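You operate a simulated robot arm through the tools that you are given. There is no shell and no other tool. Be economical: measure what you need, move in short steps, check, and stop when the job is done.

The job below is to be done with a simulated robot arm. You get a single attempt, and the scene is never put back.

## Task
Dry both bowls, then stack the blue one in the white one.
Fine: use the purple cloth and lay it back on the sponge dish; no drops stay on either bowl; spill nothing.

Only the result counts: the job must be done as asked and must still hold three seconds after the hand-in. Knocking over, shifting, dropping, spilling or breaking anything else fails it. Flat cloth is picked up by pressing the open fingertips on it (5 to 10 N) and closing them slowly along it; thin cloth reads only 2 to 8 mm in the jaws.

## Robot
A 7-joint arm with a two-finger parallel gripper, fixed in place. Base frame: the origin is at the foot of the arm, x ahead of it, y to its left, z up; the work surface is at about z = 900. Lengths are in mm, angles in rad, forces in N, time in s.
With the tool pointing down near the work surface it reaches from about 240 to 680 mm from the base axis. Its first joint turns from -1.152 to 1.152 rad. Payload 2.4 kg.
The tool frame sits at the grasp point between the pads (the TCP): z along the fingers, y along the line on which they close. The tips reach 30 mm beyond it. The gripper opens to 94 mm. The fingers are 28 mm wide and 10 mm thick; the gripper's body (50 by 96 mm) begins 55 mm behind the TCP.
Orientation is that of the tool frame in the base frame, as [roll, pitch, yaw] about the fixed x, y, z axes, in that order (R = Rz(yaw) Ry(pitch) Rx(roll)). With the fingers straight down and closing along the base's y, the tool's x points along the base's -x, its y along +y and its z along -z.

## Interface
- The arm moves only by the tool play_rows. Its argument "plan" is text: rows parted by semicolons, each of 7 numbers parted by spaces: the turn, a rotation vector about the tool's x, y, z in units of 6 degrees (1.0 is 6 degrees), then the shift along the tool's x, y, z in units of 40 mm (1.0 is 40 mm), then the closure, from 0 (fully open) to 1 (shut). In form: ax ay az tx ty tz gripper; .... A call has 1 to 12 rows; each row shifts and turns the commanded pose from where the row before left it, along the tool's axes as they then stand. A call with a number of a shift or a turn outside -1 to 1 is refused whole. A row lasts 0.2 s, in which the tool goes at most 50 mm and 0.15 rad; a call with a longer step from one row to the next is refused whole, and so is a gripper value outside its range. Where a pose cannot be reached the arm comes as near as it can. A force on the tool above 50 N (or 10 N above the force at the start of the call, whichever is more), or a blocked arm, ends the call early, and 0.2 s more pass. Each finger travels about 153 mm/s and halts on what it meets, pressing with about 38 N; the grip force reading is that of the motor and also rises with nothing between the fingers. The clock runs only during rows and for 0.2 s after the last one: add rows that do not move to give the fingers time. The reply holds the time, the measured pose of the TCP, the force on the tool along the base axes, the opening and the grip force, in the units named above and with some noise.
- Cameras (640 x 400 px; columns grow to the right, rows downward): "scene" is fixed at [64.2, 482.6, 1450.5]; the picture's right is [-0.61, -0.80, 0.00], its down [-0.40, 0.30, -0.87] and it looks along [0.69, -0.53, -0.50] (base axes); focal length 314 px, centre (320, 200). "wrist" rides on the gripper at [-37, 0, -58] in the tool frame; the picture's right is [0.00, -1.00, 0.00], its down [0.97, 0.00, -0.24] and it looks along [0.24, 0.00, 0.97] (tool axes); focal length 218 px, centre (320, 200). There is no depth. A picture from a camera that has moved, and an enlarged one, comes with that camera's place and axes in the base frame and with its lens. The place of the scene camera against the robot may be out by one fixed shift of up to 18 mm in any direction.
- get_image(camera): a new picture of that camera. It takes no simulated time.
- enlarge(camera, box): a new picture of the part [left, top, right, bottom] of that camera's present view, enlarged. It takes no simulated time.
- close_job(): hands the job in; it is judged then, once.

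Go step by step. Nothing tells you positions but the pictures and the camera data: compare them with the known pose of the tool, close in by small moves and look again before you grip or let go. The budget is 120 turns and 64 pictures, counting those below and the enlarged ones. Unless the task says otherwise, let go and move clear before handing in.

The tools are called as name(argument=value, ...) on one line, values as JSON. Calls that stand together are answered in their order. play_rows: Moves the arm, as the interface text tells. Its arguments: {"type":"object","properties":{"plan":{"type":"string"}},"required":["plan"]} The other tools are called the same way: get_image (camera) takes a picture; enlarge (camera, box) takes an enlarged picture of a part of a camera's view; close_job () hands the job in.

At the start:

```text
clock: 0.0
tcp_pos: [408.3, -8.3, 1222.1]
tcp_rot: [3.141, 0.001, 3.141]
contact_force: [-0.4, -0.4, 0.1]
grip_width: 94.1
gripper_force: 0.1
```

scene: 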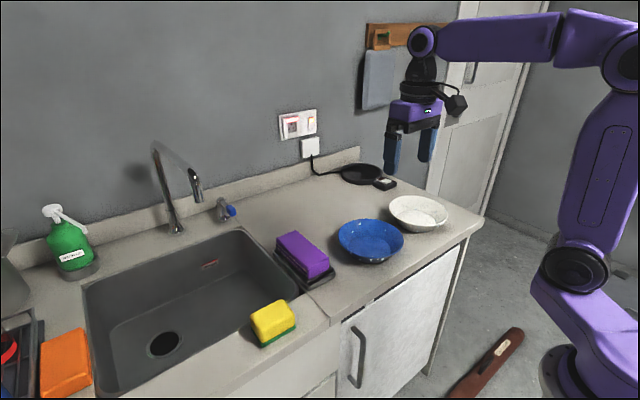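
wrist: 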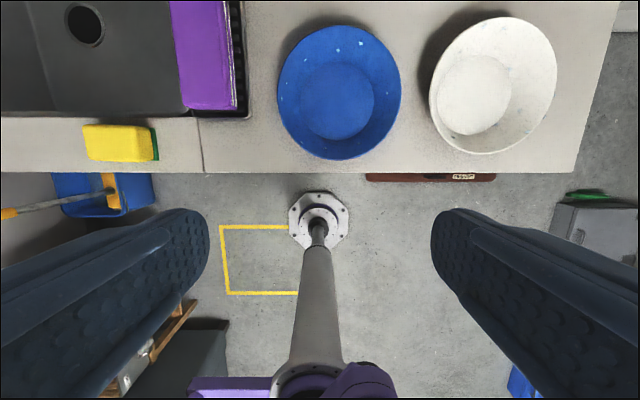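

I see a purple cloth on a dish by the sink, a blue bowl and a white bowl to its right. I'll look closer at each first.

enlarge(camera="scene", box=[240, 180, 480, 330])

enlarge(camera="wrist", box=[160, 0, 600, 200])

```text
2.67 times, centred on (360, 255) of scene
camera zoom: at [64.2, 482.6, 1450.5], right [-0.61, -0.8, 0.0], down [-0.4, 0.3, -0.87], along [0.69, -0.53, -0.5], focal length 837 px, centre (213, 53)
```

zoom: 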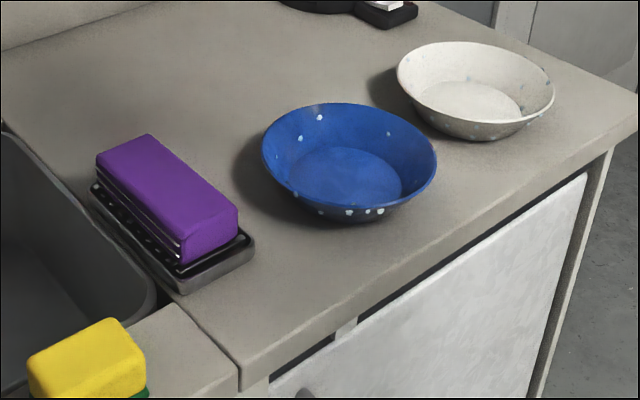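

```text
1.45 times, centred on (380, 100) of wrist
camera zoom: at [445.0, -8.8, 1279.2], right [0.0, -1.0, 0.0], down [-0.97, 0.0, 0.24], along [-0.24, 0.0, -0.97], focal length 318 px, centre (233, 346)
```

zoom: 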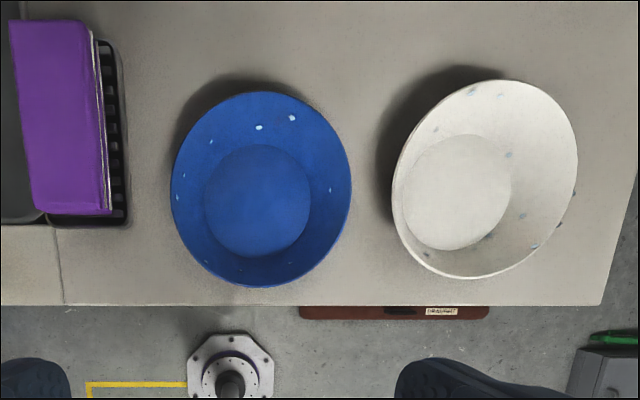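

Drops sit on the inner and outer walls of both bowls. I take blue at about (517,-35), white at about (525,-248), and the cloth at about (570,142). Closer looks at the cloth and bowls come next.

enlarge(camera="scene", box=[265, 220, 345, 300])

enlarge(camera="scene", box=[330, 185, 460, 275])

```text
5.00 times, centred on (305, 260) of scene
camera zoom: at [64.2, 482.6, 1450.5], right [-0.61, -0.8, 0.0], down [-0.4, 0.3, -0.87], along [0.69, -0.53, -0.5], focal length 1569 px, centre (395, -100)
```

zoom: 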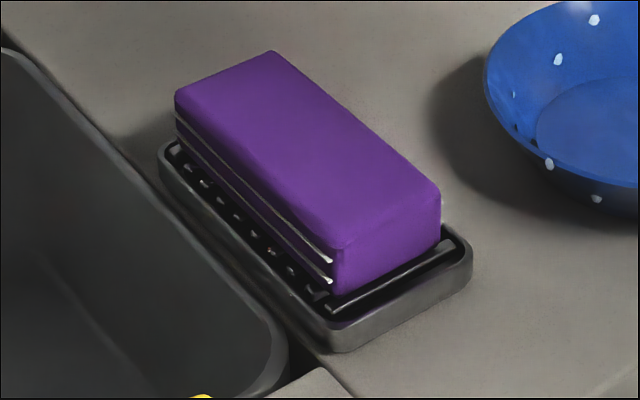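

```text
4.44 times, centred on (395, 230) of scene
camera zoom: at [64.2, 482.6, 1450.5], right [-0.61, -0.8, 0.0], down [-0.4, 0.3, -0.87], along [0.69, -0.53, -0.5], focal length 1395 px, centre (-13, 67)
```

zoom: 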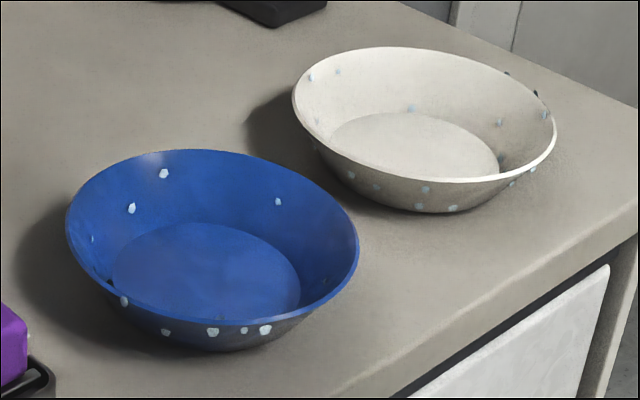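

The cloth is a folded block of about 150×70×30 mm lying on the dish. I'll move over it to measure it with the wrist camera.

play_rows(plan="0 0 0 -0.675 0.654 0.25 0;0 0 0 -0.675 0.654 0.25 0;0 0 0 -0.675 0.654 0.25 0;0 0 0 -0.675 0.654 0.25 0;0 0 0 -0.675 0.654 0.25 0;0 0 0 -0.675 0.654 0.25 0;0 0 0 0 0 0 0")

get_image(camera="wrist")

```text
clock: 1.6
tcp_pos: [569.1, 147.7, 1162.5]
tcp_rot: [-3.141, 0.0, -3.141]
contact_force: [-0.3, 0.2, 0.5]
grip_width: 93.8
gripper_force: 0.1
```

```text
57 pictures are left
camera wrist: at [606.6, 147.7, 1221.1], right [0.0, -1.0, 0.0], down [-0.97, 0.0, 0.24], along [-0.24, 0.0, -0.97], focal length 218 px, centre (320, 200)
```

wrist: 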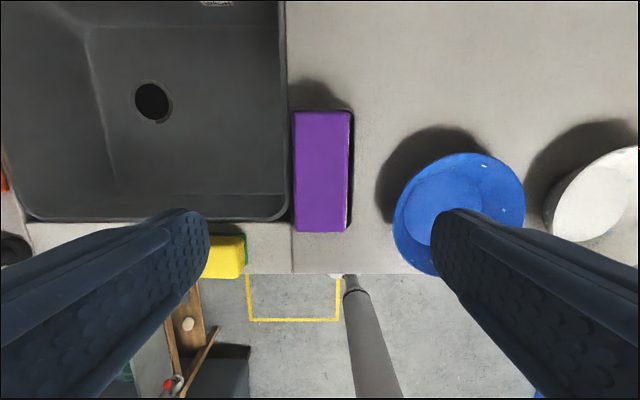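

The block spans x 494–647, y 111–184, and its top is at z≈947. I'll pitch the tool forward 60° so that I can grip the near end, which leaves the block as a slanted paddle.

play_rows(plan="0 -1 0 0 0 0 0;0 -1 0 0 0 0 0;0 -1 0 0 0 0 0;0 -1 0 0 0 0 0;0 -1 0 0 0 0 0;0 -1 0 0 0 0 0;0 -1 0 0 0 0 0;0 -1 0 0 0 0 0;0 -1 0 0 0 0 0;0 -1 0 0 0 0 0;0 0 0 0 0 0 0")

```text
clock: 4.0
tcp_pos: [569.3, 145.5, 1161.4]
tcp_rot: [-3.13, 1.01, -3.141]
contact_force: [0.3, 0.3, -0.3]
grip_width: 94.0
gripper_force: 0.1
```

The tilt was reached, so I'll move to the pre-grasp point in front of the block.

play_rows(plan="0 0 0 0.89 0.01 -0.09 0;0 0 0 0.89 0.01 -0.09 0;0 0 0 0.89 0.01 -0.09 0;0 0 0 0.89 0.01 -0.09 0;0 0 0 0.89 0.01 -0.09 0;0 0 0 0.89 0.01 -0.09 0;0 0 0 0 0 0 0;0 0 0 0 0 0 0")

get_image(camera="wrist")

get_image(camera="scene")

```text
clock: 5.8
tcp_pos: [444.9, 151.9, 985.5]
tcp_rot: [-3.138, 1.045, -3.139]
contact_force: [0.0, -0.2, -0.2]
grip_width: 94.1
gripper_force: 0.1
```

```text
56 pictures are left
camera wrist: at [412.8, 152.1, 1046.2], right [0.0, -1.0, 0.0], down [-0.69, 0.0, -0.72], along [0.72, 0.0, -0.69], focal length 218 px, centre (320, 200)
```

wrist: 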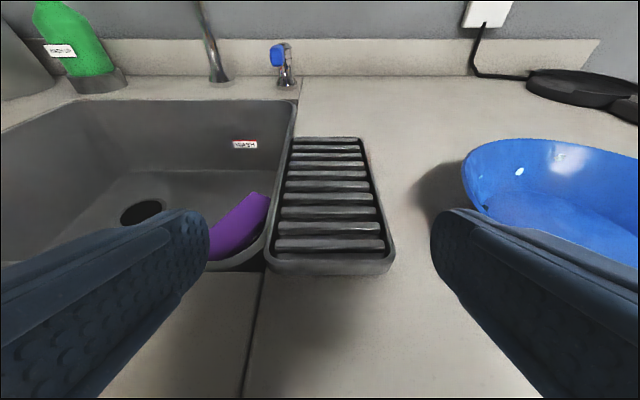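

```text
55 pictures are left
```

scene: 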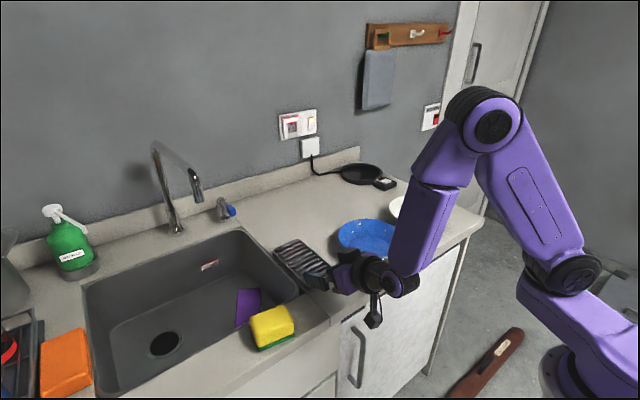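

The cloth is no longer on the dish. It now lies in the near right corner of the sink, although I never touched it. I'll back up and look at it there.

enlarge(camera="scene", box=[200, 240, 320, 360])

play_rows(plan="0 0.9 0 -0.9 0.1 -0.1 0;0 1 0 -0.9 0.2 -0.1 0;0 1 0 -0.9 0.2 -0.1 0;0 1 0 -0.7 0.2 -0.2 0;0 1 0 -0.7 0.2 -0.3 0;0 1 0 -0.4 0.2 -0.4 0;0 1 0 -0.4 0.2 -0.4 0;0 1 0 -0.4 0.2 -0.4 0;0 1 0 -0.4 0.2 -0.4 0;0 1 0 -0.4 0.2 -0.2 0;0 0 0 0 0 0 0")

get_image(camera="wrist")

```text
3.33 times, centred on (260, 300) of scene
camera zoom: at [64.2, 482.6, 1450.5], right [-0.61, -0.8, 0.0], down [-0.4, 0.3, -0.87], along [0.69, -0.53, -0.5], focal length 1046 px, centre (520, -133)
```

zoom: 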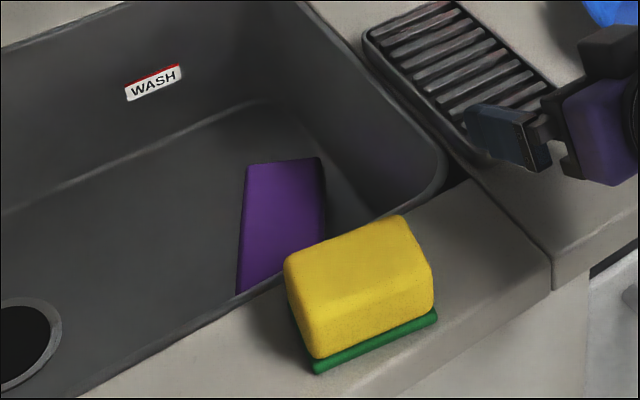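

```text
clock: 8.2
tcp_pos: [565.0, 220.0, 1224.5]
tcp_rot: [3.14, 0.008, -3.141]
contact_force: [0.0, 0.2, 0.4]
grip_width: 94.1
gripper_force: 0.1
out of reach, approached as far as the arm can: row 10
```

```text
53 pictures are left
camera wrist: at [601.4, 220.9, 1282.4], right [0.0, -1.0, 0.0], down [-0.97, 0.0, 0.23], along [-0.23, 0.0, -0.97], focal length 218 px, centre (320, 200)
```

wrist: 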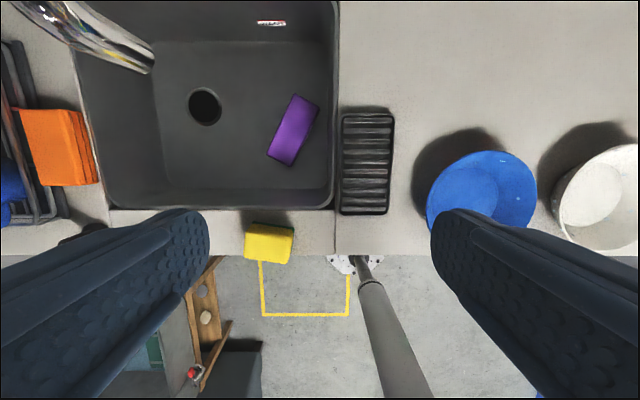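

The cloth block lies on the sink floor near (640,285), at z≈750, rotated about −27°. I'll lower over it, yaw to match it, and look again.

play_rows(plan="0 0 0 0 0.4 0.875 0;0 0 0 0 0.4 0.875 0;0 0 0 0 0.4 0.875 0;0 0 0 0 0.4 0.875 0;0 0 0 0 0.4 0.875 0;0 0 0.9 0 0 0 0;0 0 0.9 0 0 0 0;0 0 0.9 0 0 0 0;0 0 0.9 0 0 0 0;0 0 0.9 0 0 0 0;0 0 0 0 0 0 0")

get_image(camera="wrist")

```text
clock: 10.6
tcp_pos: [568.8, 300.9, 1048.7]
tcp_rot: [3.136, 0.009, 2.669]
contact_force: [0.7, 0.7, -0.6]
grip_width: 93.9
gripper_force: 0.0
```

```text
52 pictures are left
camera wrist: at [599.2, 284.1, 1107.9], right [-0.45, -0.89, 0.0], down [-0.87, 0.44, 0.23], along [-0.2, 0.11, -0.97], focal length 218 px, centre (320, 200)
```

wrist: 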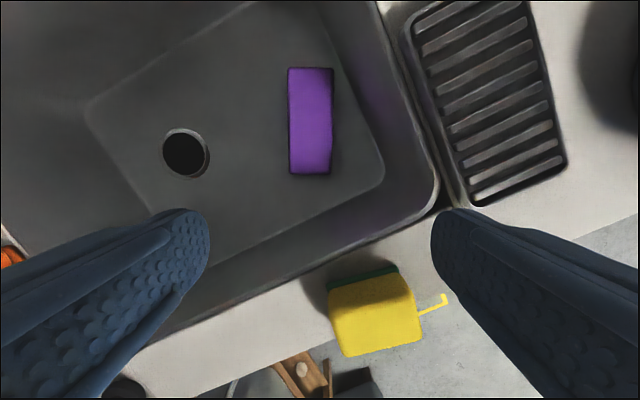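

The yaw matches. The near end of the block is at about (573,316) with its top at about z 758. I'll descend part way above that end.

play_rows(plan="0 0 0 -0.08 0.055 0.85 0;0 0 0 -0.08 0.055 0.85 0;0 0 0 -0.08 0.055 0.85 0;0 0 0 -0.08 0.055 0.85 0;0 0 0 -0.08 0.055 0.85 0;0 0 0 -0.08 0.055 0.85 0;0 0 0 -0.08 0.055 0.3 0;0 0 0 0 0 0 0;0 0 0 0 0 0 0")

get_image(camera="wrist")

get_image(camera="scene")

```text
clock: 12.6
tcp_pos: [596.4, 305.8, 833.4]
tcp_rot: [3.136, 0.009, 2.67]
contact_force: [0.2, -0.4, 0.2]
grip_width: 93.8
gripper_force: 0.0
```

```text
51 pictures are left
camera wrist: at [627.9, 288.6, 891.0], right [-0.45, -0.89, 0.0], down [-0.87, 0.44, 0.23], along [-0.2, 0.11, -0.97], focal length 218 px, centre (320, 200)
```

wrist: 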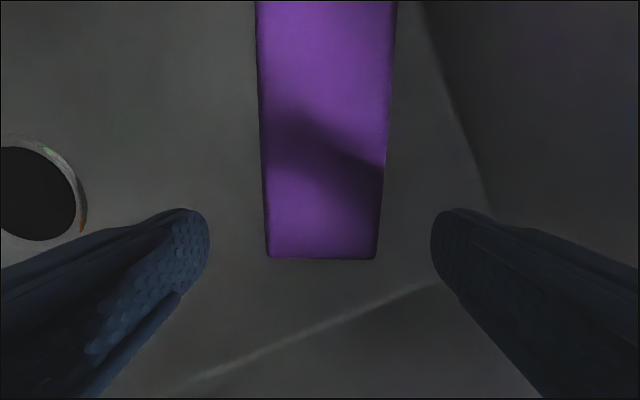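

```text
50 pictures are left
```

scene: 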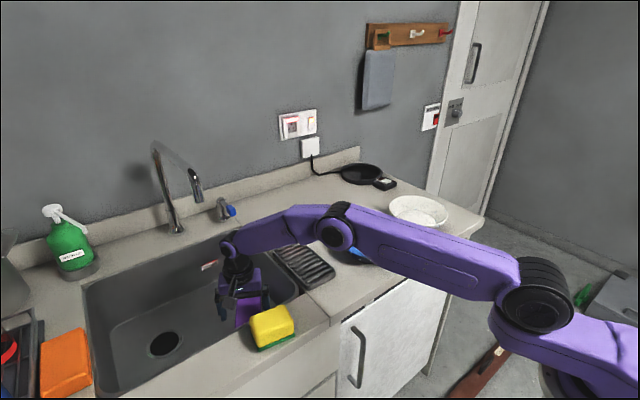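

The block is centred between the fingers. I'll go down 62 mm and close on it.

play_rows(plan="0 0 0 0 0 0.7 0;0 0 0 0 0 0.6 0;0 0 0 0 0 0.25 0;0 0 0 0 0 0 0;0 0 0 0 0 0 0.12;0 0 0 0 0 0 0.2;0 0 0 0 0 0 0.26;0 0 0 0 0 0 0.32;0 0 0 0 0 0 0.38;0 0 0 0 0 0 0.44;0 0 0 0 0 0 0.5;0 0 0 0 0 0 0.5")

get_image(camera="wrist")

```text
clock: 15.2
tcp_pos: [598.2, 304.4, 772.1]
tcp_rot: [3.136, 0.008, 2.67]
contact_force: [0.0, -0.6, 1.4]
grip_width: 71.7
gripper_force: 38.4
```

```text
49 pictures are left
camera wrist: at [629.4, 287.0, 829.5], right [-0.45, -0.89, 0.0], down [-0.87, 0.44, 0.23], along [-0.2, 0.11, -0.97], focal length 218 px, centre (320, 200)
```

wrist: 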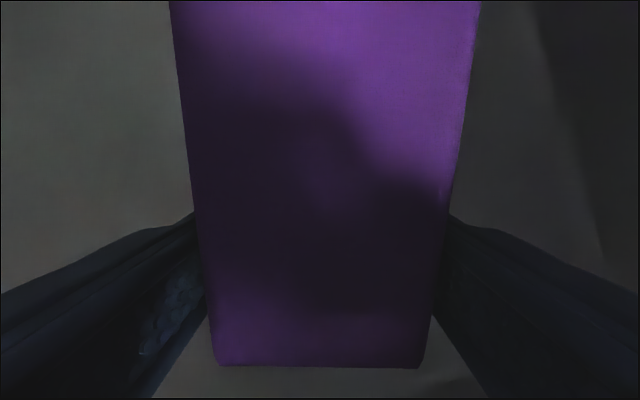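

It gripped at 71.7 mm. I'll lift straight up.

play_rows(plan="0 0 0 0 0 -0.3 0.5;0 0 0 0 0 -0.6 0.5;0 0 0 0 0 -0.85 0.5;0 0 0 0 0 -0.85 0.5;0 0 0 0 0 -0.85 0.5;0 0 0 0 0 -0.85 0.5;0 0 0 0 0 -0.85 0.5;0 0 0 0 0 -0.85 0.5;0 0 0 0 0 -0.85 0.5;0 0 0 0 0 0 0.5")

get_image(camera="wrist")

get_image(camera="scene")

```text
clock: 17.4
tcp_pos: [591.5, 306.3, 1045.5]
tcp_rot: [3.137, 0.008, 2.671]
contact_force: [0.2, -0.4, 0.1]
grip_width: 71.4
gripper_force: 38.2
```

```text
48 pictures are left
camera wrist: at [624.3, 289.1, 1104.2], right [-0.45, -0.89, 0.0], down [-0.87, 0.44, 0.23], along [-0.2, 0.11, -0.97], focal length 218 px, centre (320, 200)
```

wrist: 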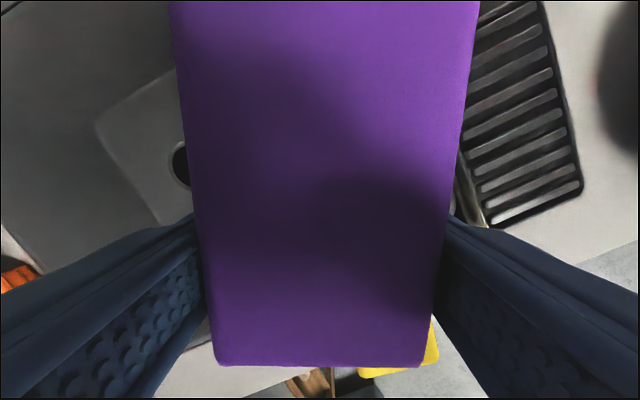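

```text
47 pictures are left
```

scene: 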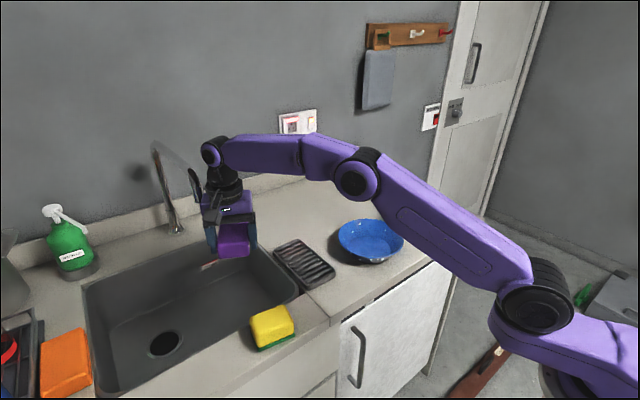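

The block is held rigidly. I'll lay it back on the dish and regrip it at 60° tilt, which suits wiping the sloped walls. First I move above the dish.

play_rows(plan="0 0 0 -0.0835 -0.85 0 0.5;0 0 0 -0.0835 -0.85 0 0.5;0 0 0 -0.0835 -0.85 0 0.5;0 0 0 -0.0835 -0.85 0 0.5;0 0 0 -0.0835 -0.85 0 0.5;0 0 -0.9 0 0 0 0.5;0 0 -0.9 0 0 0 0.5;0 0 -0.9 0 0 0 0.5;0 0 -0.9 0 0 0 0.5;0 0 -0.9 0 0 0 0.5;0 0 0 0 0 0 0.5")

get_image(camera="wrist")

```text
clock: 19.8
tcp_pos: [530.8, 144.7, 1044.5]
tcp_rot: [3.14, 0.01, -3.14]
contact_force: [0.7, -0.1, -0.5]
grip_width: 71.6
gripper_force: 38.2
```

```text
46 pictures are left
camera wrist: at [567.2, 145.4, 1103.1], right [0.0, -1.0, 0.0], down [-0.97, 0.0, 0.23], along [-0.23, 0.0, -0.97], focal length 218 px, centre (320, 200)
```

wrist: 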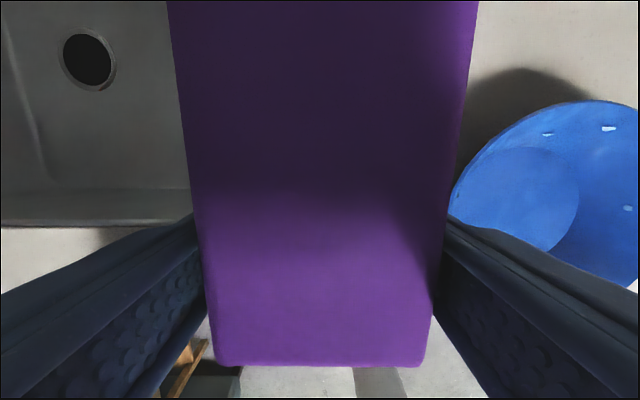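

I'm above the dish and will descend, taking fine steps at the end.

play_rows(plan="0 0 0 0 0.05 0.7 0.5;0 0 0 0 0 0.7 0.5;0 0 0 0 0 0.5 0.5;0 0 0 0 0 0.2 0.5;0 0 0 0 0 0.1 0.5;0 0 0 0 0 0.05 0.5;0 0 0 0 0 0 0.5")

enlarge(camera="scene", box=[240, 200, 380, 300])

```text
clock: 21.4
tcp_pos: [532.4, 147.6, 955.4]
tcp_rot: [-3.141, 0.009, -3.139]
contact_force: [-0.9, -0.5, -0.5]
grip_width: 71.8
gripper_force: 37.8
```

```text
4.00 times, centred on (310, 250) of scene
camera zoom: at [64.2, 482.6, 1450.5], right [-0.61, -0.8, 0.0], down [-0.4, 0.3, -0.87], along [0.69, -0.53, -0.5], focal length 1255 px, centre (360, 0)
```

zoom: 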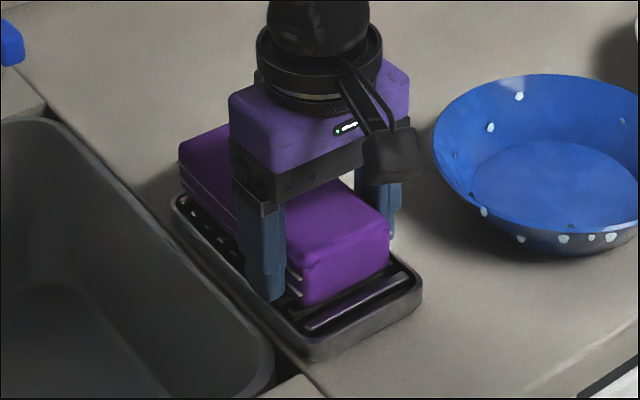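

It's nearly down. I'll shift 6 mm toward the robot and lower until it touches.

play_rows(plan="0 0 0 0.15 0 0 0.5;0 0 0 0 0 0.05 0.5;0 0 0 0 0 0.05 0.5;0 0 0 0 0 0.05 0.5;0 0 0 0 0 0 0.5")

```text
clock: 22.6
tcp_pos: [526.9, 149.0, 951.2]
tcp_rot: [3.14, 0.015, -3.141]
contact_force: [-9.5, -2.6, 43.3]
grip_width: 71.6
gripper_force: 38.7
```

Contact came at z≈951. I'll back off 1.5 mm, release and rise.

play_rows(plan="0 0 0 0 0 -0.04 0.5;0 0 0 0 0 0 0.4;0 0 0 0 0 0 0.25;0 0 0 0 0 0 0.12;0 0 0 0 0 0 0;0 0 0 0 0 -0.3 0;0 0 0 0 0 -0.8 0;0 0 0 0 0 -0.9 0;0 0 0 0 0 -0.9 0;0 0 0 0 0 -0.9 0;0 0 0 0 0 0 0")

get_image(camera="wrist")

```text
clock: 25.0
tcp_pos: [525.5, 149.7, 1101.2]
tcp_rot: [3.141, 0.01, 3.141]
contact_force: [0.0, 0.0, -0.2]
grip_width: 93.9
gripper_force: 0.1
```

```text
44 pictures are left
camera wrist: at [561.0, 149.9, 1160.0], right [0.0, -1.0, 0.0], down [-0.97, 0.0, 0.23], along [-0.23, 0.0, -0.97], focal length 218 px, centre (320, 200)
```

wrist: 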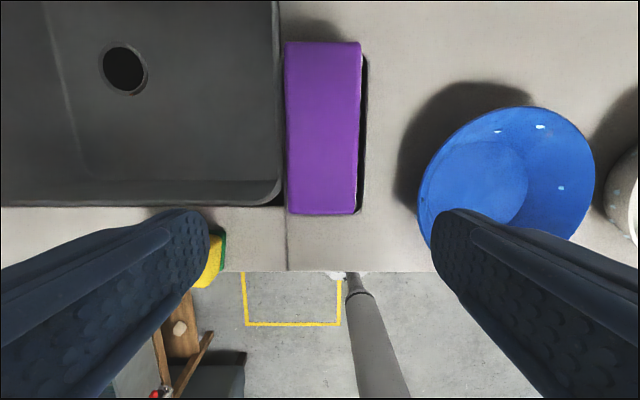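

The block is back on the dish, centred at y≈148 with its near end at x≈495. I'll tilt 60° and approach again.

play_rows(plan="0 -1 0 0 0 0 0;0 -1 0 0 0 0 0;0 -1 0 0 0 0 0;0 -1 0 0 0 0 0;0 -1 0 0 0 0 0;0 -1 0 0 0 0 0;0 -1 0 0 0 0 0;0 -1 0 0 0 0 0;0 -1 0 0 0 0 0;0 -1 0 0 0 0 0;0 0 0 0 0 0 0")

play_rows(plan="0 0 0 0.87 0 -0.115 0;0 0 0 0.87 0 -0.115 0;0 0 0 0.87 0 -0.115 0;0 0 0 0.87 0 -0.115 0;0 0 0 0 0 0 0;0 0 0 0 0 0 0")

get_image(camera="wrist")

```text
clock: 27.4
tcp_pos: [526.6, 141.5, 1102.3]
tcp_rot: [-3.093, 0.938, -3.134]
contact_force: [0.2, 0.1, -0.2]
grip_width: 94.1
gripper_force: 0.0
out of reach, approached as far as the arm can: row 8, 9
```

```text
clock: 28.8
tcp_pos: [436.7, 147.0, 1017.3]
tcp_rot: [-3.062, 0.964, -3.103]
contact_force: [-0.5, 0.7, -0.8]
grip_width: 94.0
gripper_force: 0.1
out of reach, approached as far as the arm can: row 4
```

```text
43 pictures are left
camera wrist: at [409.4, 150.2, 1080.0], right [-0.02, -1.0, 0.04], down [-0.75, -0.01, -0.66], along [0.66, -0.05, -0.75], focal length 218 px, centre (320, 200)
```

wrist: 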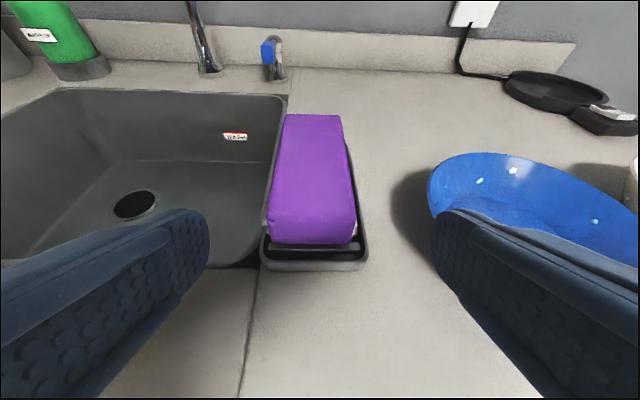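

The arm hit a limit slightly, so the pose is about 5° off. I'll correct the orientation while moving forward, where it was reachable before.

play_rows(plan="-0.2 -0.4 0.1 0.2 0.02 0.4 0;-0.2 -0.4 0.1 0.2 0.02 0.4 0;0 0 0 0 0 0 0;0 0 0 0 0 0 0")

```text
clock: 29.8
tcp_pos: [470.7, 160.7, 1041.5]
tcp_rot: [-3.101, 1.045, -3.115]
contact_force: [0.9, 0.7, 0.0]
grip_width: 93.9
gripper_force: 0.1
out of reach, approached as far as the arm can: row 1, 2
```

The arm seems stuck near a joint limit in this posture. I'll go back up to the earlier route that reached the pose cleanly.

play_rows(plan="0 0 0 -0.87 -0.08 0.14 0;0 0 0 -0.87 -0.08 0.14 0;0 0 0 -0.87 -0.08 0.14 0;0 0 0 -0.87 -0.08 0.14 0;0 0 0 0 0 0 0;0 0 0 0 0 0 0")

```text
clock: 31.2
tcp_pos: [557.2, 143.4, 1153.1]
tcp_rot: [3.098, 1.059, 3.109]
contact_force: [-0.1, -0.1, 0.0]
grip_width: 93.9
gripper_force: 0.2
```

play_rows(plan="0.1 0 -0.17 0.84 0.02 -0.06 0;0 0 0 0.84 0.02 -0.06 0;0 0 0 0.84 0.02 -0.06 0;0 0 0 0.84 0.02 -0.06 0;0 0 0 0.84 0.02 -0.06 0;0 0 0 0.84 0.02 -0.06 0;0 0 0 0 0 0 0;0 0 0 0 0 0 0")

get_image(camera="wrist")

```text
clock: 33.0
tcp_pos: [446.6, 149.3, 985.6]
tcp_rot: [-3.14, 1.058, -3.137]
contact_force: [0.5, -0.4, -0.9]
grip_width: 93.8
gripper_force: 0.0
```

```text
42 pictures are left
camera wrist: at [413.5, 150.1, 1046.0], right [0.0, -1.0, 0.0], down [-0.69, 0.0, -0.73], along [0.73, 0.0, -0.69], focal length 218 px, centre (320, 200)
```

wrist: 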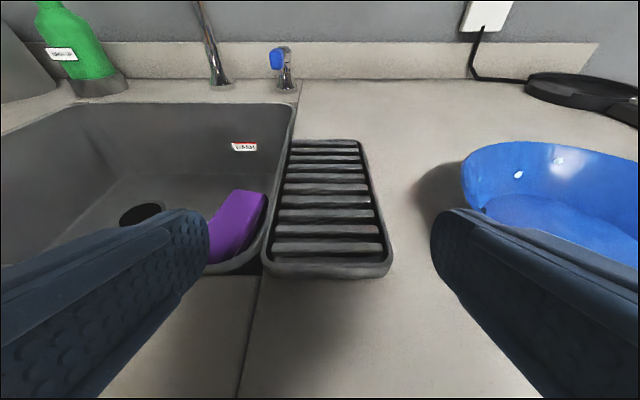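

The cloth has ended up in the sink again, though the arm was never near it. I won't regrip on the dish any more. I'll pick the cloth from the sink with a slight lean and keep hold of it. First I go back above the sink.

play_rows(plan="0 0.9 0 -0.9 0.1 -0.1 0;0 1 0 -0.9 0.2 -0.1 0;0 1 0 -0.9 0.2 -0.1 0;0 1 0 -0.7 0.2 -0.2 0;0 1 0 -0.7 0.2 -0.3 0;0 1 0 -0.4 0.3 -0.4 0;0 1 0 -0.4 0.3 -0.4 0;0 1 0 -0.4 0.4 -0.2 0;0 1 0 -0.4 0.5 0 0;0 1 0 -0.2 0.5 0.3 0;0 0 0 0 0 0 0")

get_image(camera="wrist")

```text
clock: 35.4
tcp_pos: [576.4, 264.8, 1180.6]
tcp_rot: [3.142, 0.02, -3.138]
contact_force: [0.0, 0.4, 0.4]
grip_width: 94.0
gripper_force: 0.0
```

```text
41 pictures are left
camera wrist: at [612.6, 265.0, 1239.8], right [0.0, -1.0, 0.0], down [-0.98, 0.0, 0.22], along [-0.22, 0.0, -0.98], focal length 218 px, centre (320, 200)
```

wrist: 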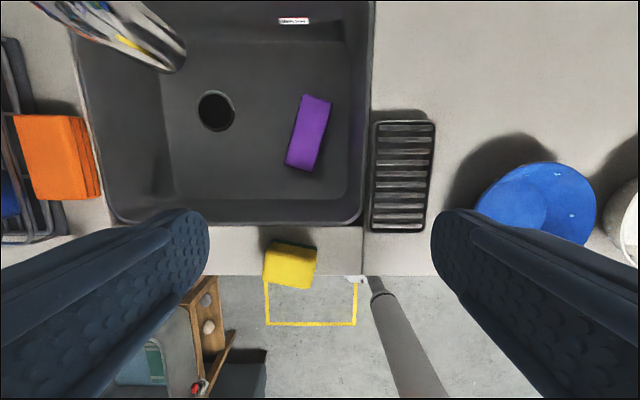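

The block is again on the sink floor with its near end at about (577,313), yawed about −17°. I'll yaw and descend over that end.

play_rows(plan="0 0 0.92 0 0 0 0;0 0 0.92 0 0 0 0;0 0 0.92 0 0 0 0;0 0 0 -0.05 0.15 0.9 0;0 0 0 -0.05 0.15 0.9 0;0 0 0 -0.05 0.15 0.9 0;0 0 0 -0.05 0.15 0.9 0;0 0 0 -0.05 0.15 0.9 0;0 0 0 -0.05 0.15 0.9 0;0 0 0 -0.05 0.15 0.9 0;0 0 0 -0.02 0.1 0.8 0;0 0 0 0 0 0 0")

play_rows(plan="0 -1 0 0 0 0 0;0 -1 0 0 0 0 0;0 -0.6 0 0 0 0 0;0 0 0 0 0 0 0")

get_image(camera="wrist")

```text
clock: 38.0
tcp_pos: [611.8, 305.3, 895.9]
tcp_rot: [3.135, 0.021, 2.856]
contact_force: [-0.3, -0.1, -0.6]
grip_width: 93.9
gripper_force: 0.0
```

```text
clock: 39.0
tcp_pos: [611.1, 305.5, 897.5]
tcp_rot: [3.134, 0.293, 2.854]
contact_force: [-0.8, -0.4, 0.5]
grip_width: 94.1
gripper_force: 0.0
```

```text
40 pictures are left
camera wrist: at [628.6, 299.6, 964.5], right [-0.28, -0.96, -0.01], down [-0.96, 0.28, -0.05], along [0.05, -0.01, -1.0], focal length 218 px, centre (320, 200)
```

wrist: 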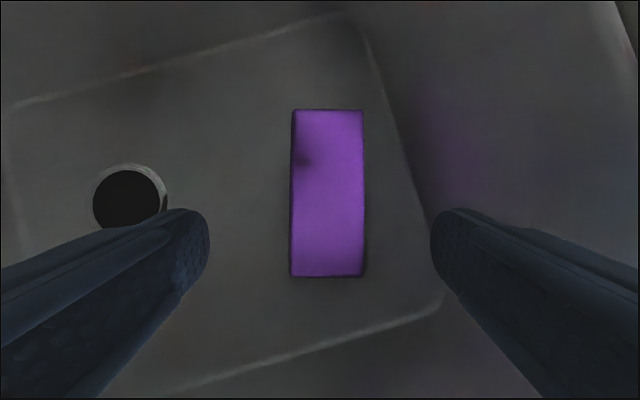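

It's aligned. I'll descend to about z 775 and close.

play_rows(plan="0 0 0 0.312 -0.042 0.7 0;0 0 0 0.312 -0.042 0.7 0;0 0 0 0.312 -0.042 0.7 0;0 0 0 0.312 -0.042 0.65 0;0 0 0 0 0 0 0;0 0 0 0 0 0 0.12;0 0 0 0 0 0 0.2;0 0 0 0 0 0 0.27;0 0 0 0 0 0 0.34;0 0 0 0 0 0 0.42;0 0 0 0 0 0 0.5;0 0 0 0 0 0 0.5")

get_image(camera="wrist")

```text
clock: 39.7
tcp_pos: [605.9, 304.4, 836.0]
tcp_rot: [3.129, 0.3, 2.854]
contact_force: [-3.0, -1.8, 14.3]
grip_width: 94.1
gripper_force: 0.1
stopped in row 3: the force on the tool passed its limit (the readings are from after the stop); the commanded pose is now the measured one
```

```text
39 pictures are left
camera wrist: at [622.6, 299.8, 902.4], right [-0.28, -0.96, -0.01], down [-0.96, 0.28, -0.06], along [0.06, -0.01, -1.0], focal length 218 px, centre (320, 200)
```

wrist: 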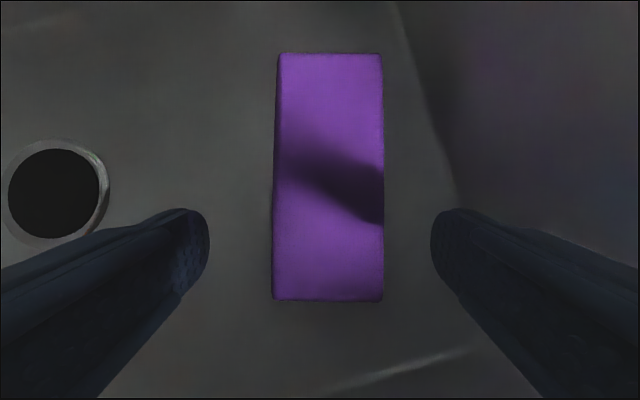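

The hand's rear box seems to have met the sink rim or the sponge because of the lean. I'll back up, go vertical and check the sponge.

play_rows(plan="0 0 0 -0.22 0 -0.72 0;0 0 0 -0.1 0 -0.4 0;0 1 0 0 0 0 0;0 1 0 0 0 0 0;0 0.85 0 0 0 0 0;0 0 0 0 0 0 0")

get_image(camera="scene")

get_image(camera="wrist")

```text
clock: 41.1
tcp_pos: [604.4, 303.9, 881.3]
tcp_rot: [3.131, -0.003, 2.859]
contact_force: [0.8, -0.4, 0.8]
grip_width: 94.0
gripper_force: 0.0
```

```text
38 pictures are left
```

scene: 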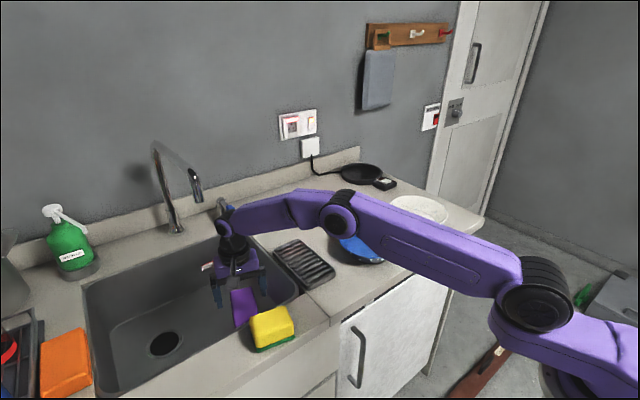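

```text
37 pictures are left
camera wrist: at [638.7, 294.3, 938.9], right [-0.28, -0.96, -0.01], down [-0.93, 0.27, 0.24], along [-0.23, 0.08, -0.97], focal length 218 px, centre (320, 200)
```

wrist: 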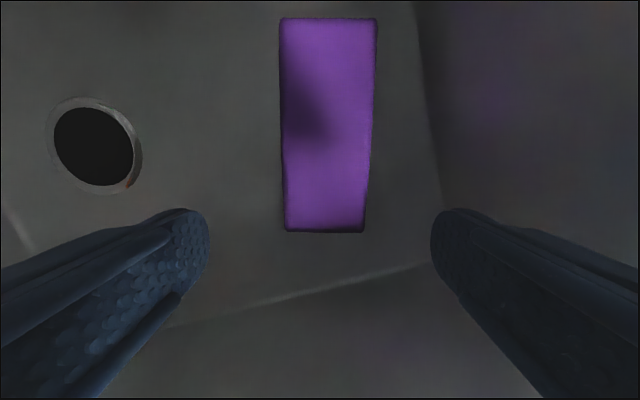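

The sponge looks unchanged. I'll descend vertically and grip.

play_rows(plan="0 0 0 0.08 -0.03 0.8 0;0 0 0 0.08 -0.03 0.8 0;0 0 0 0.08 -0.03 0.7 0;0 0 0 0 0 0.4 0;0 0 0 0 0 0 0.12;0 0 0 0 0 0 0.2;0 0 0 0 0 0 0.27;0 0 0 0 0 0 0.34;0 0 0 0 0 0 0.42;0 0 0 0 0 0 0.5;0 0 0 0 0 0 0.5")

```text
clock: 43.5
tcp_pos: [597.0, 301.2, 777.6]
tcp_rot: [3.126, 0.007, 2.848]
contact_force: [42.9, -1.6, 11.6]
grip_width: 71.8
gripper_force: 37.9
```

It's gripped, but there is a side force, probably the hand box against the sink wall. I'll move away from the near wall a little while lifting.

play_rows(plan="0 0 0 -0.1 0 -0.2 0.5;0 0 0 -0.1 0 -0.4 0.5;0 0 0 0 0 -0.85 0.5;0 0 0 0 0 -0.85 0.5;0 0 0 0 0 -0.85 0.5;0 0 0 0 0 -0.85 0.5;0 0 0 0 0 -0.85 0.5;0 0 0 0 0 -0.85 0.5;0 0 0 0 0 -0.85 0.5;0 0 0 0 0 0 0.5")

get_image(camera="wrist")

```text
clock: 45.7
tcp_pos: [600.6, 299.8, 1036.9]
tcp_rot: [3.133, -0.001, 2.858]
contact_force: [0.3, 0.4, -1.0]
grip_width: 71.7
gripper_force: 38.0
```

```text
36 pictures are left
camera wrist: at [635.8, 289.1, 1095.3], right [-0.28, -0.96, -0.01], down [-0.93, 0.27, 0.24], along [-0.23, 0.08, -0.97], focal length 218 px, centre (320, 200)
```

wrist: 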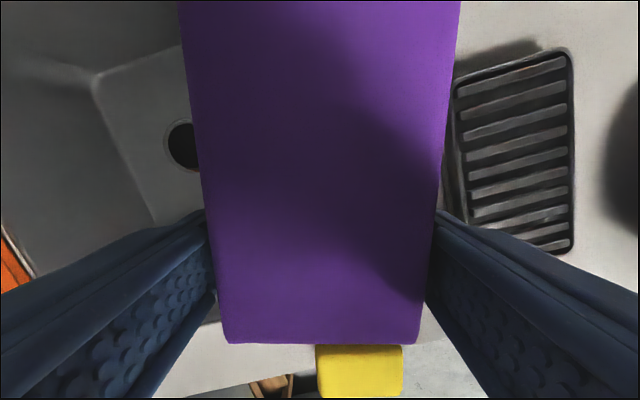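

The block is held again, with its free tip about 121 mm ahead of the TCP. The bowls are shallow, with walls near 45°. I'll carry the block over the blue bowl and tilt its tip down.

play_rows(plan="0 0 0 0.19 -0.94 -0.06 0.5;0 0 0 0.19 -0.94 -0.06 0.5;0 0 0 0.19 -0.94 -0.06 0.5;0 0 0 0.19 -0.94 -0.06 0.5;0 0 0 0.19 -0.94 -0.06 0.5;0 0 0 0.19 -0.94 -0.06 0.5;0 0 0 0.19 -0.94 -0.06 0.5;0 0 0 0.19 -0.94 -0.06 0.5;0 0 0 0.19 -0.94 -0.06 0.5;0 0 0 0.19 -0.94 -0.06 0.5;0 0 0 0 0 0 0.5")

play_rows(plan="0 0 -0.9 0 0 0 0.5;0 0 -0.9 0 0 0 0.5;0 0 -0.9 0 0 0 0.5;0 1 0 0 0 0 0.5;0 1 0 0 0 0 0.5;0 1 0 0 0 0 0.5;0 1 0 0 0 0 0.5;0 0.2 0 0 0 0 0.5;0 0 0 0 0 0 0.5")

get_image(camera="scene")

```text
clock: 48.1
tcp_pos: [424.3, -41.6, 1056.6]
tcp_rot: [3.135, 0.0, 2.859]
contact_force: [0.8, 0.0, -1.1]
grip_width: 71.6
gripper_force: 38.5
```

```text
clock: 50.1
tcp_pos: [423.5, -40.2, 1055.3]
tcp_rot: [3.131, -0.44, -3.138]
contact_force: [-0.1, -0.3, 0.4]
grip_width: 71.6
gripper_force: 37.9
```

```text
35 pictures are left
```

scene: 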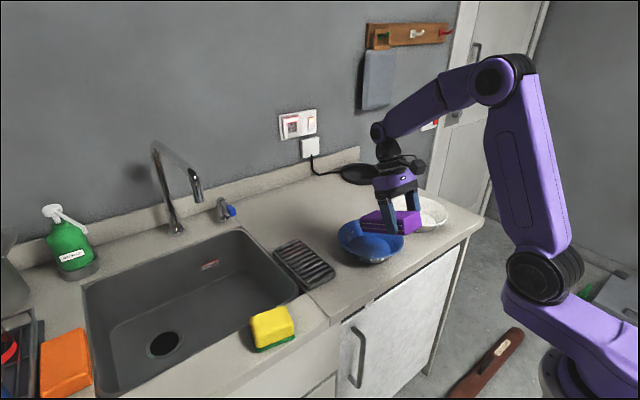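

I'll lower the tip to just above the bowl floor.

play_rows(plan="0 0 0 -0.2 0 0.43 0.5;0 0 0 -0.2 0 0.43 0.5;0 0 0 -0.16 0 0.34 0.5;0 0 0 -0.04 0 0.09 0.5;0 0 0 0 0 0 0.5")

enlarge(camera="scene", box=[320, 170, 460, 280])

```text
clock: 51.3
tcp_pos: [423.9, -38.0, 999.0]
tcp_rot: [3.131, -0.435, -3.138]
contact_force: [0.2, -0.1, -1.8]
grip_width: 71.6
gripper_force: 38.2
```

```text
3.64 times, centred on (390, 225) of scene
camera zoom: at [64.2, 482.6, 1450.5], right [-0.61, -0.8, 0.0], down [-0.4, 0.3, -0.87], along [0.69, -0.53, -0.5], focal length 1141 px, centre (66, 109)
```

zoom: 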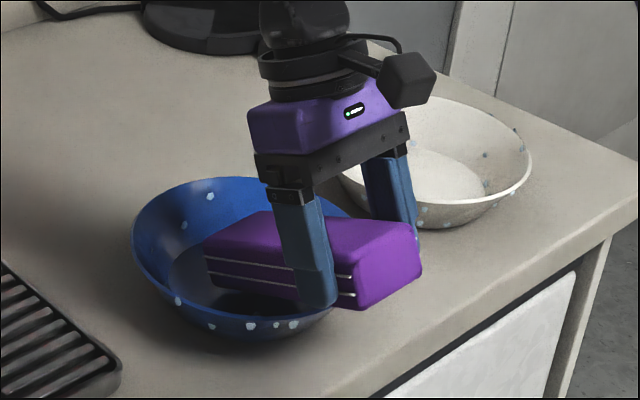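

The shape is right. A 45° tilt makes the block's end face flush with the inner wall, so I'll rise, tilt to 45°, and put the TCP nearly over the bowl's centre.

play_rows(plan="0 0 0 0.24 0 -0.51 0.5;0 0 0 0.24 0 -0.51 0.5;0 1 0 0 0 0 0.5;0 1 0 0 0 0 0.5;0 1 0 0 0 0 0.5;0 0.33 0 0 0 0 0.5;0 0 0 -0.775 0 -0.62 0.5;0 0 0 -0.775 0 -0.62 0.5;0 0 0 0 0 0 0.5;0 0 0 0 0 0 0.5")

enlarge(camera="scene", box=[320, 170, 460, 280])

get_image(camera="wrist")

```text
clock: 53.5
tcp_pos: [501.9, -38.7, 1035.3]
tcp_rot: [3.126, -0.788, -3.133]
contact_force: [-1.7, 0.6, 1.5]
grip_width: 71.4
gripper_force: 37.7
```

```text
3.64 times, centred on (390, 225) of scene
camera zoom: at [64.1, 482.7, 1450.5], right [-0.61, -0.8, 0.0], down [-0.4, 0.3, -0.87], along [0.69, -0.53, -0.5], focal length 1141 px, centre (66, 109)
```

zoom: 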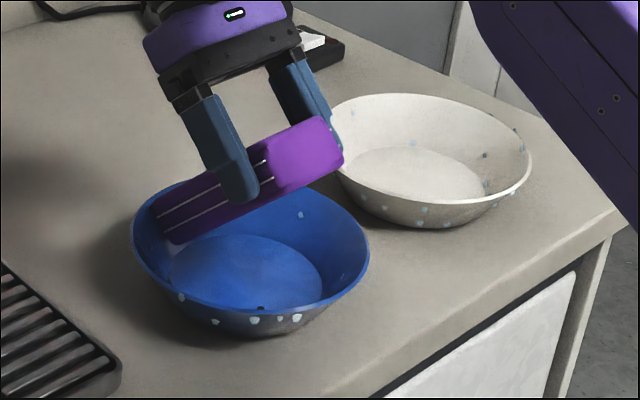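

```text
32 pictures are left
camera wrist: at [569.1, -38.8, 1050.7], right [0.0, -1.0, -0.01], down [-0.52, -0.01, 0.86], along [-0.86, 0.01, -0.52], focal length 218 px, centre (320, 200)
```

wrist: 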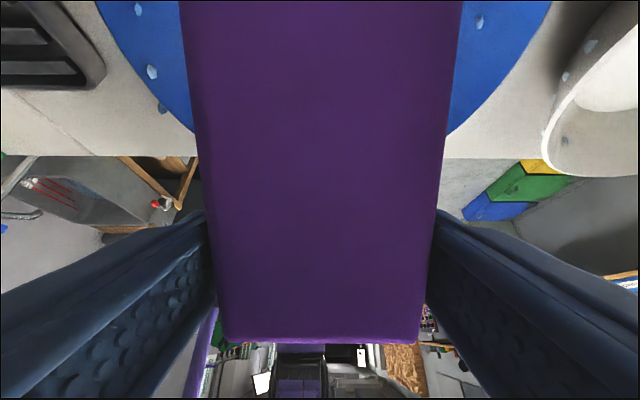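

The pose works. I'll lower gently to touch the far inner wall.

play_rows(plan="0 0 0 -0.07 0 0.07 0.5;0 0 0 -0.07 0 0.07 0.5;0 0 0 -0.07 0 0.07 0.5;0 0 0 -0.07 0 0.07 0.5;0 0 0 0 0 0 0.5")

```text
clock: 54.7
tcp_pos: [500.2, -39.1, 1022.0]
tcp_rot: [3.13, -0.795, -3.135]
contact_force: [-15.8, -2.4, 34.0]
grip_width: 71.7
gripper_force: 38.2
```

It's in contact with the wall. I'll ease off slightly and sweep counterclockwise.

play_rows(plan="0 0 0 0.03 0 -0.03 0.5;0.943 0 -0.943 0 -0.05 0 0.5;0.943 0 -0.943 0 -0.05 0 0.5;0.943 0 -0.943 0 -0.05 0 0.5;0.943 0 -0.943 0 -0.05 0 0.5;0.943 0 -0.943 0 -0.05 0 0.5;0 0 0 0 0 0 0.5")

enlarge(camera="scene", box=[320, 170, 460, 280])

```text
clock: 56.3
tcp_pos: [504.3, -48.1, 1021.0]
tcp_rot: [3.131, -0.779, -2.434]
contact_force: [0.1, -0.6, -0.5]
grip_width: 71.4
gripper_force: 38.4
```

```text
3.64 times, centred on (390, 225) of scene
camera zoom: at [64.2, 482.6, 1450.5], right [-0.61, -0.8, 0.0], down [-0.4, 0.3, -0.87], along [0.69, -0.53, -0.5], focal length 1141 px, centre (66, 109)
```

zoom: 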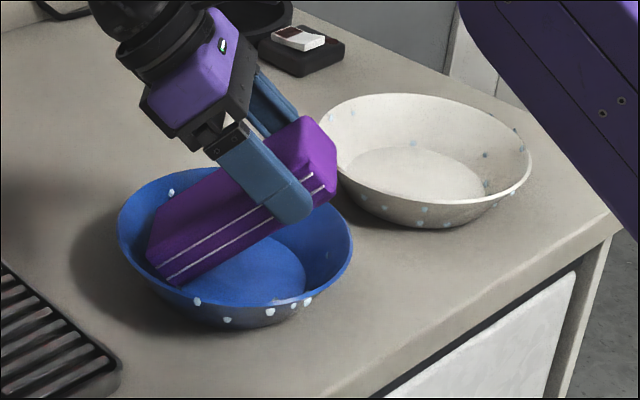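

The bowl moved about 11 mm forward, so its centre is now about (528,-36). I'll advance to follow it, wipe upward along the wall, and continue the sweep.

play_rows(plan="0 0 0 -0.1 -0.08 -0.1 0.5;0 0 0 -0.1 -0.08 -0.1 0.5;0 0 0 -0.18 0 0 0.5;0 0 0 0.18 0 0 0.5;0.943 0 -0.943 0 -0.05 0 0.5;0.943 0 -0.943 0 -0.05 0 0.5;0.943 0 -0.943 0 -0.05 0 0.5;0.943 0 -0.943 0 -0.05 0 0.5;0.943 0 -0.943 0 -0.05 0 0.5;0.943 0 -0.943 0 -0.05 0 0.5;0 0 0 0 0 0 0.5")

enlarge(camera="scene", box=[320, 170, 460, 280])

```text
clock: 58.7
tcp_pos: [527.2, -52.3, 1019.5]
tcp_rot: [-3.141, -0.778, -1.603]
contact_force: [-0.5, 0.1, 0.3]
grip_width: 71.8
gripper_force: 38.3
```

```text
3.64 times, centred on (390, 225) of scene
camera zoom: at [64.2, 482.6, 1450.5], right [-0.61, -0.8, 0.0], down [-0.4, 0.3, -0.87], along [0.69, -0.53, -0.5], focal length 1141 px, centre (66, 109)
```

zoom: 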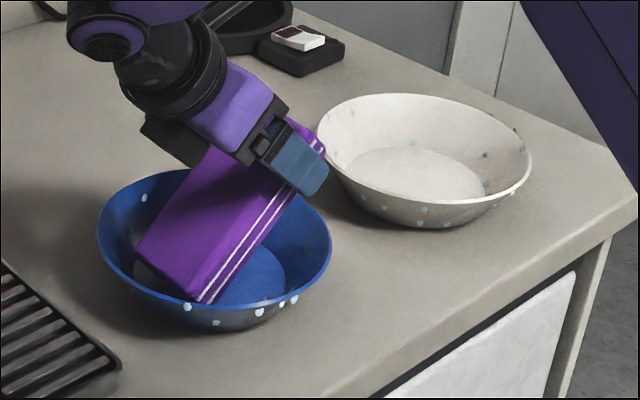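

The bowl crept again and its centre is about (538,-27). I'll recentre from above on the left (+y) wall, press down gently, and sweep a little each way.

play_rows(plan="0 0 0 0.25 -0.27 -0.25 0.5;0 0 0 -0.15 0 -0.15 0.5;0 0 0 -0.12 0 0.12 0.5;0 0 0 -0.12 0 0.12 0.5;0 0 0 -0.04 0 0.04 0.5;0 0 0 0 0 0 0.5")

```text
clock: 60.1
tcp_pos: [538.3, -44.1, 1018.2]
tcp_rot: [3.141, -0.775, -1.606]
contact_force: [-3.3, -3.5, 13.2]
grip_width: 71.6
gripper_force: 37.6
```

Contact is good at 13 N. I'll sweep on toward the near wall.

play_rows(plan="-0.943 0 0.943 0 0.05 0 0.5;-0.943 0 0.943 0 0.05 0 0.5;0.943 0 -0.943 0 -0.05 0 0.5;0.943 0 -0.943 0 -0.05 0 0.5;0.943 0 -0.943 0 -0.05 0 0.5;0.943 0 -0.943 0 -0.05 0 0.5;0.943 0 -0.943 0 -0.05 0 0.5;0.943 0 -0.943 0 -0.05 0 0.5;0 0 0 0 0 0 0.5")

enlarge(camera="scene", box=[320, 170, 460, 280])

```text
clock: 62.1
tcp_pos: [546.4, -42.2, 1017.9]
tcp_rot: [-3.136, -0.777, -1.049]
contact_force: [1.1, -0.4, 0.8]
grip_width: 71.6
gripper_force: 38.3
```

```text
3.64 times, centred on (390, 225) of scene
camera zoom: at [64.2, 482.6, 1450.5], right [-0.61, -0.8, 0.0], down [-0.4, 0.3, -0.87], along [0.69, -0.53, -0.5], focal length 1141 px, centre (66, 109)
```

zoom: 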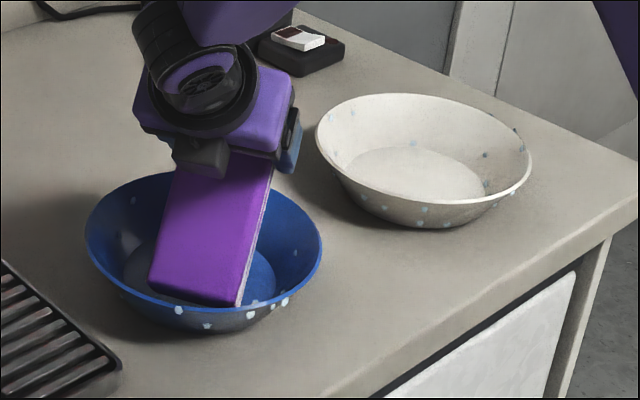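

I'll recentre slightly and finish the sweep to the near wall, then lift out to inspect.

play_rows(plan="0 0 0 -0.09 -0.16 -0.09 0.5;0 0 0 -0.03 0 0.03 0.5;0.943 0 -0.943 0 -0.05 0 0.5;0.943 0 -0.943 0 -0.05 0 0.5;0.943 0 -0.943 0 -0.05 0 0.5;0.943 0 -0.943 0 -0.05 0 0.5;0.943 0 -0.943 0 -0.05 0 0.5;0.943 0 -0.943 0 -0.05 0 0.5;0.943 0 -0.943 0 -0.05 0 0.5;0 0 0 0 0 0 0.5")

play_rows(plan="0 0 0 0.5 0 -0.5 0.5;0 0 0 0.6 0 -0.6 0.5;0 0 0 0.6 0 -0.6 0.5;0 0 0 0.6 0 -0.6 0.5;0 0 0 0.6 0 -0.6 0.5;0 0 0 0 0 0 0.5")

enlarge(camera="scene", box=[310, 170, 460, 290])

get_image(camera="wrist")

```text
clock: 64.3
tcp_pos: [555.7, -25.2, 1016.6]
tcp_rot: [-3.129, -0.784, -0.079]
contact_force: [-2.1, -0.8, 4.5]
grip_width: 71.7
gripper_force: 37.4
```

```text
clock: 65.7
tcp_pos: [556.9, -28.2, 1182.2]
tcp_rot: [-3.128, -0.784, -0.078]
contact_force: [0.1, 0.4, -1.3]
grip_width: 71.6
gripper_force: 38.0
```

```text
3.33 times, centred on (385, 230) of scene
camera zoom: at [64.2, 482.6, 1450.5], right [-0.61, -0.8, 0.0], down [-0.4, 0.3, -0.87], along [0.69, -0.53, -0.5], focal length 1046 px, centre (103, 100)
```

zoom: 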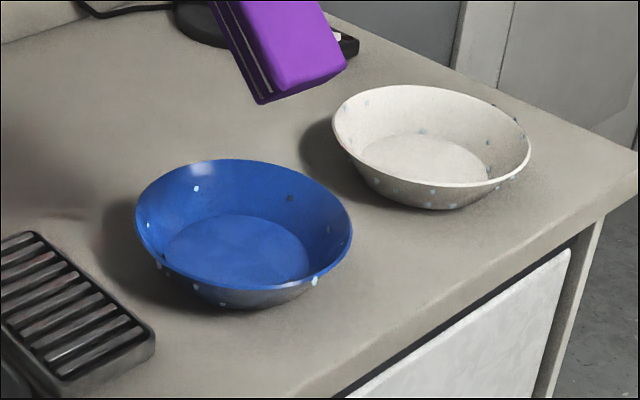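

```text
27 pictures are left
camera wrist: at [489.2, -22.7, 1197.5], right [0.07, 1.0, 0.01], down [0.52, -0.04, 0.86], along [0.85, -0.06, -0.52], focal length 218 px, centre (320, 200)
```

wrist: 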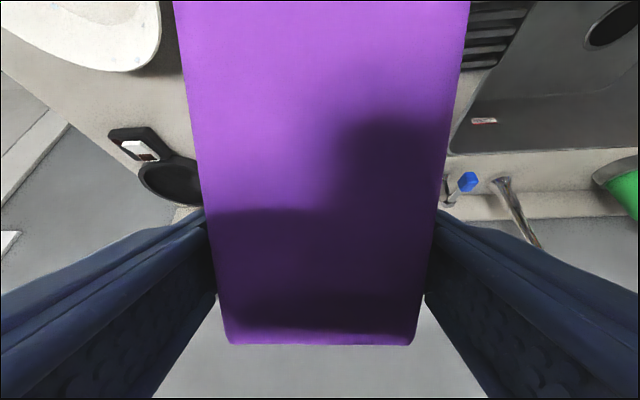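

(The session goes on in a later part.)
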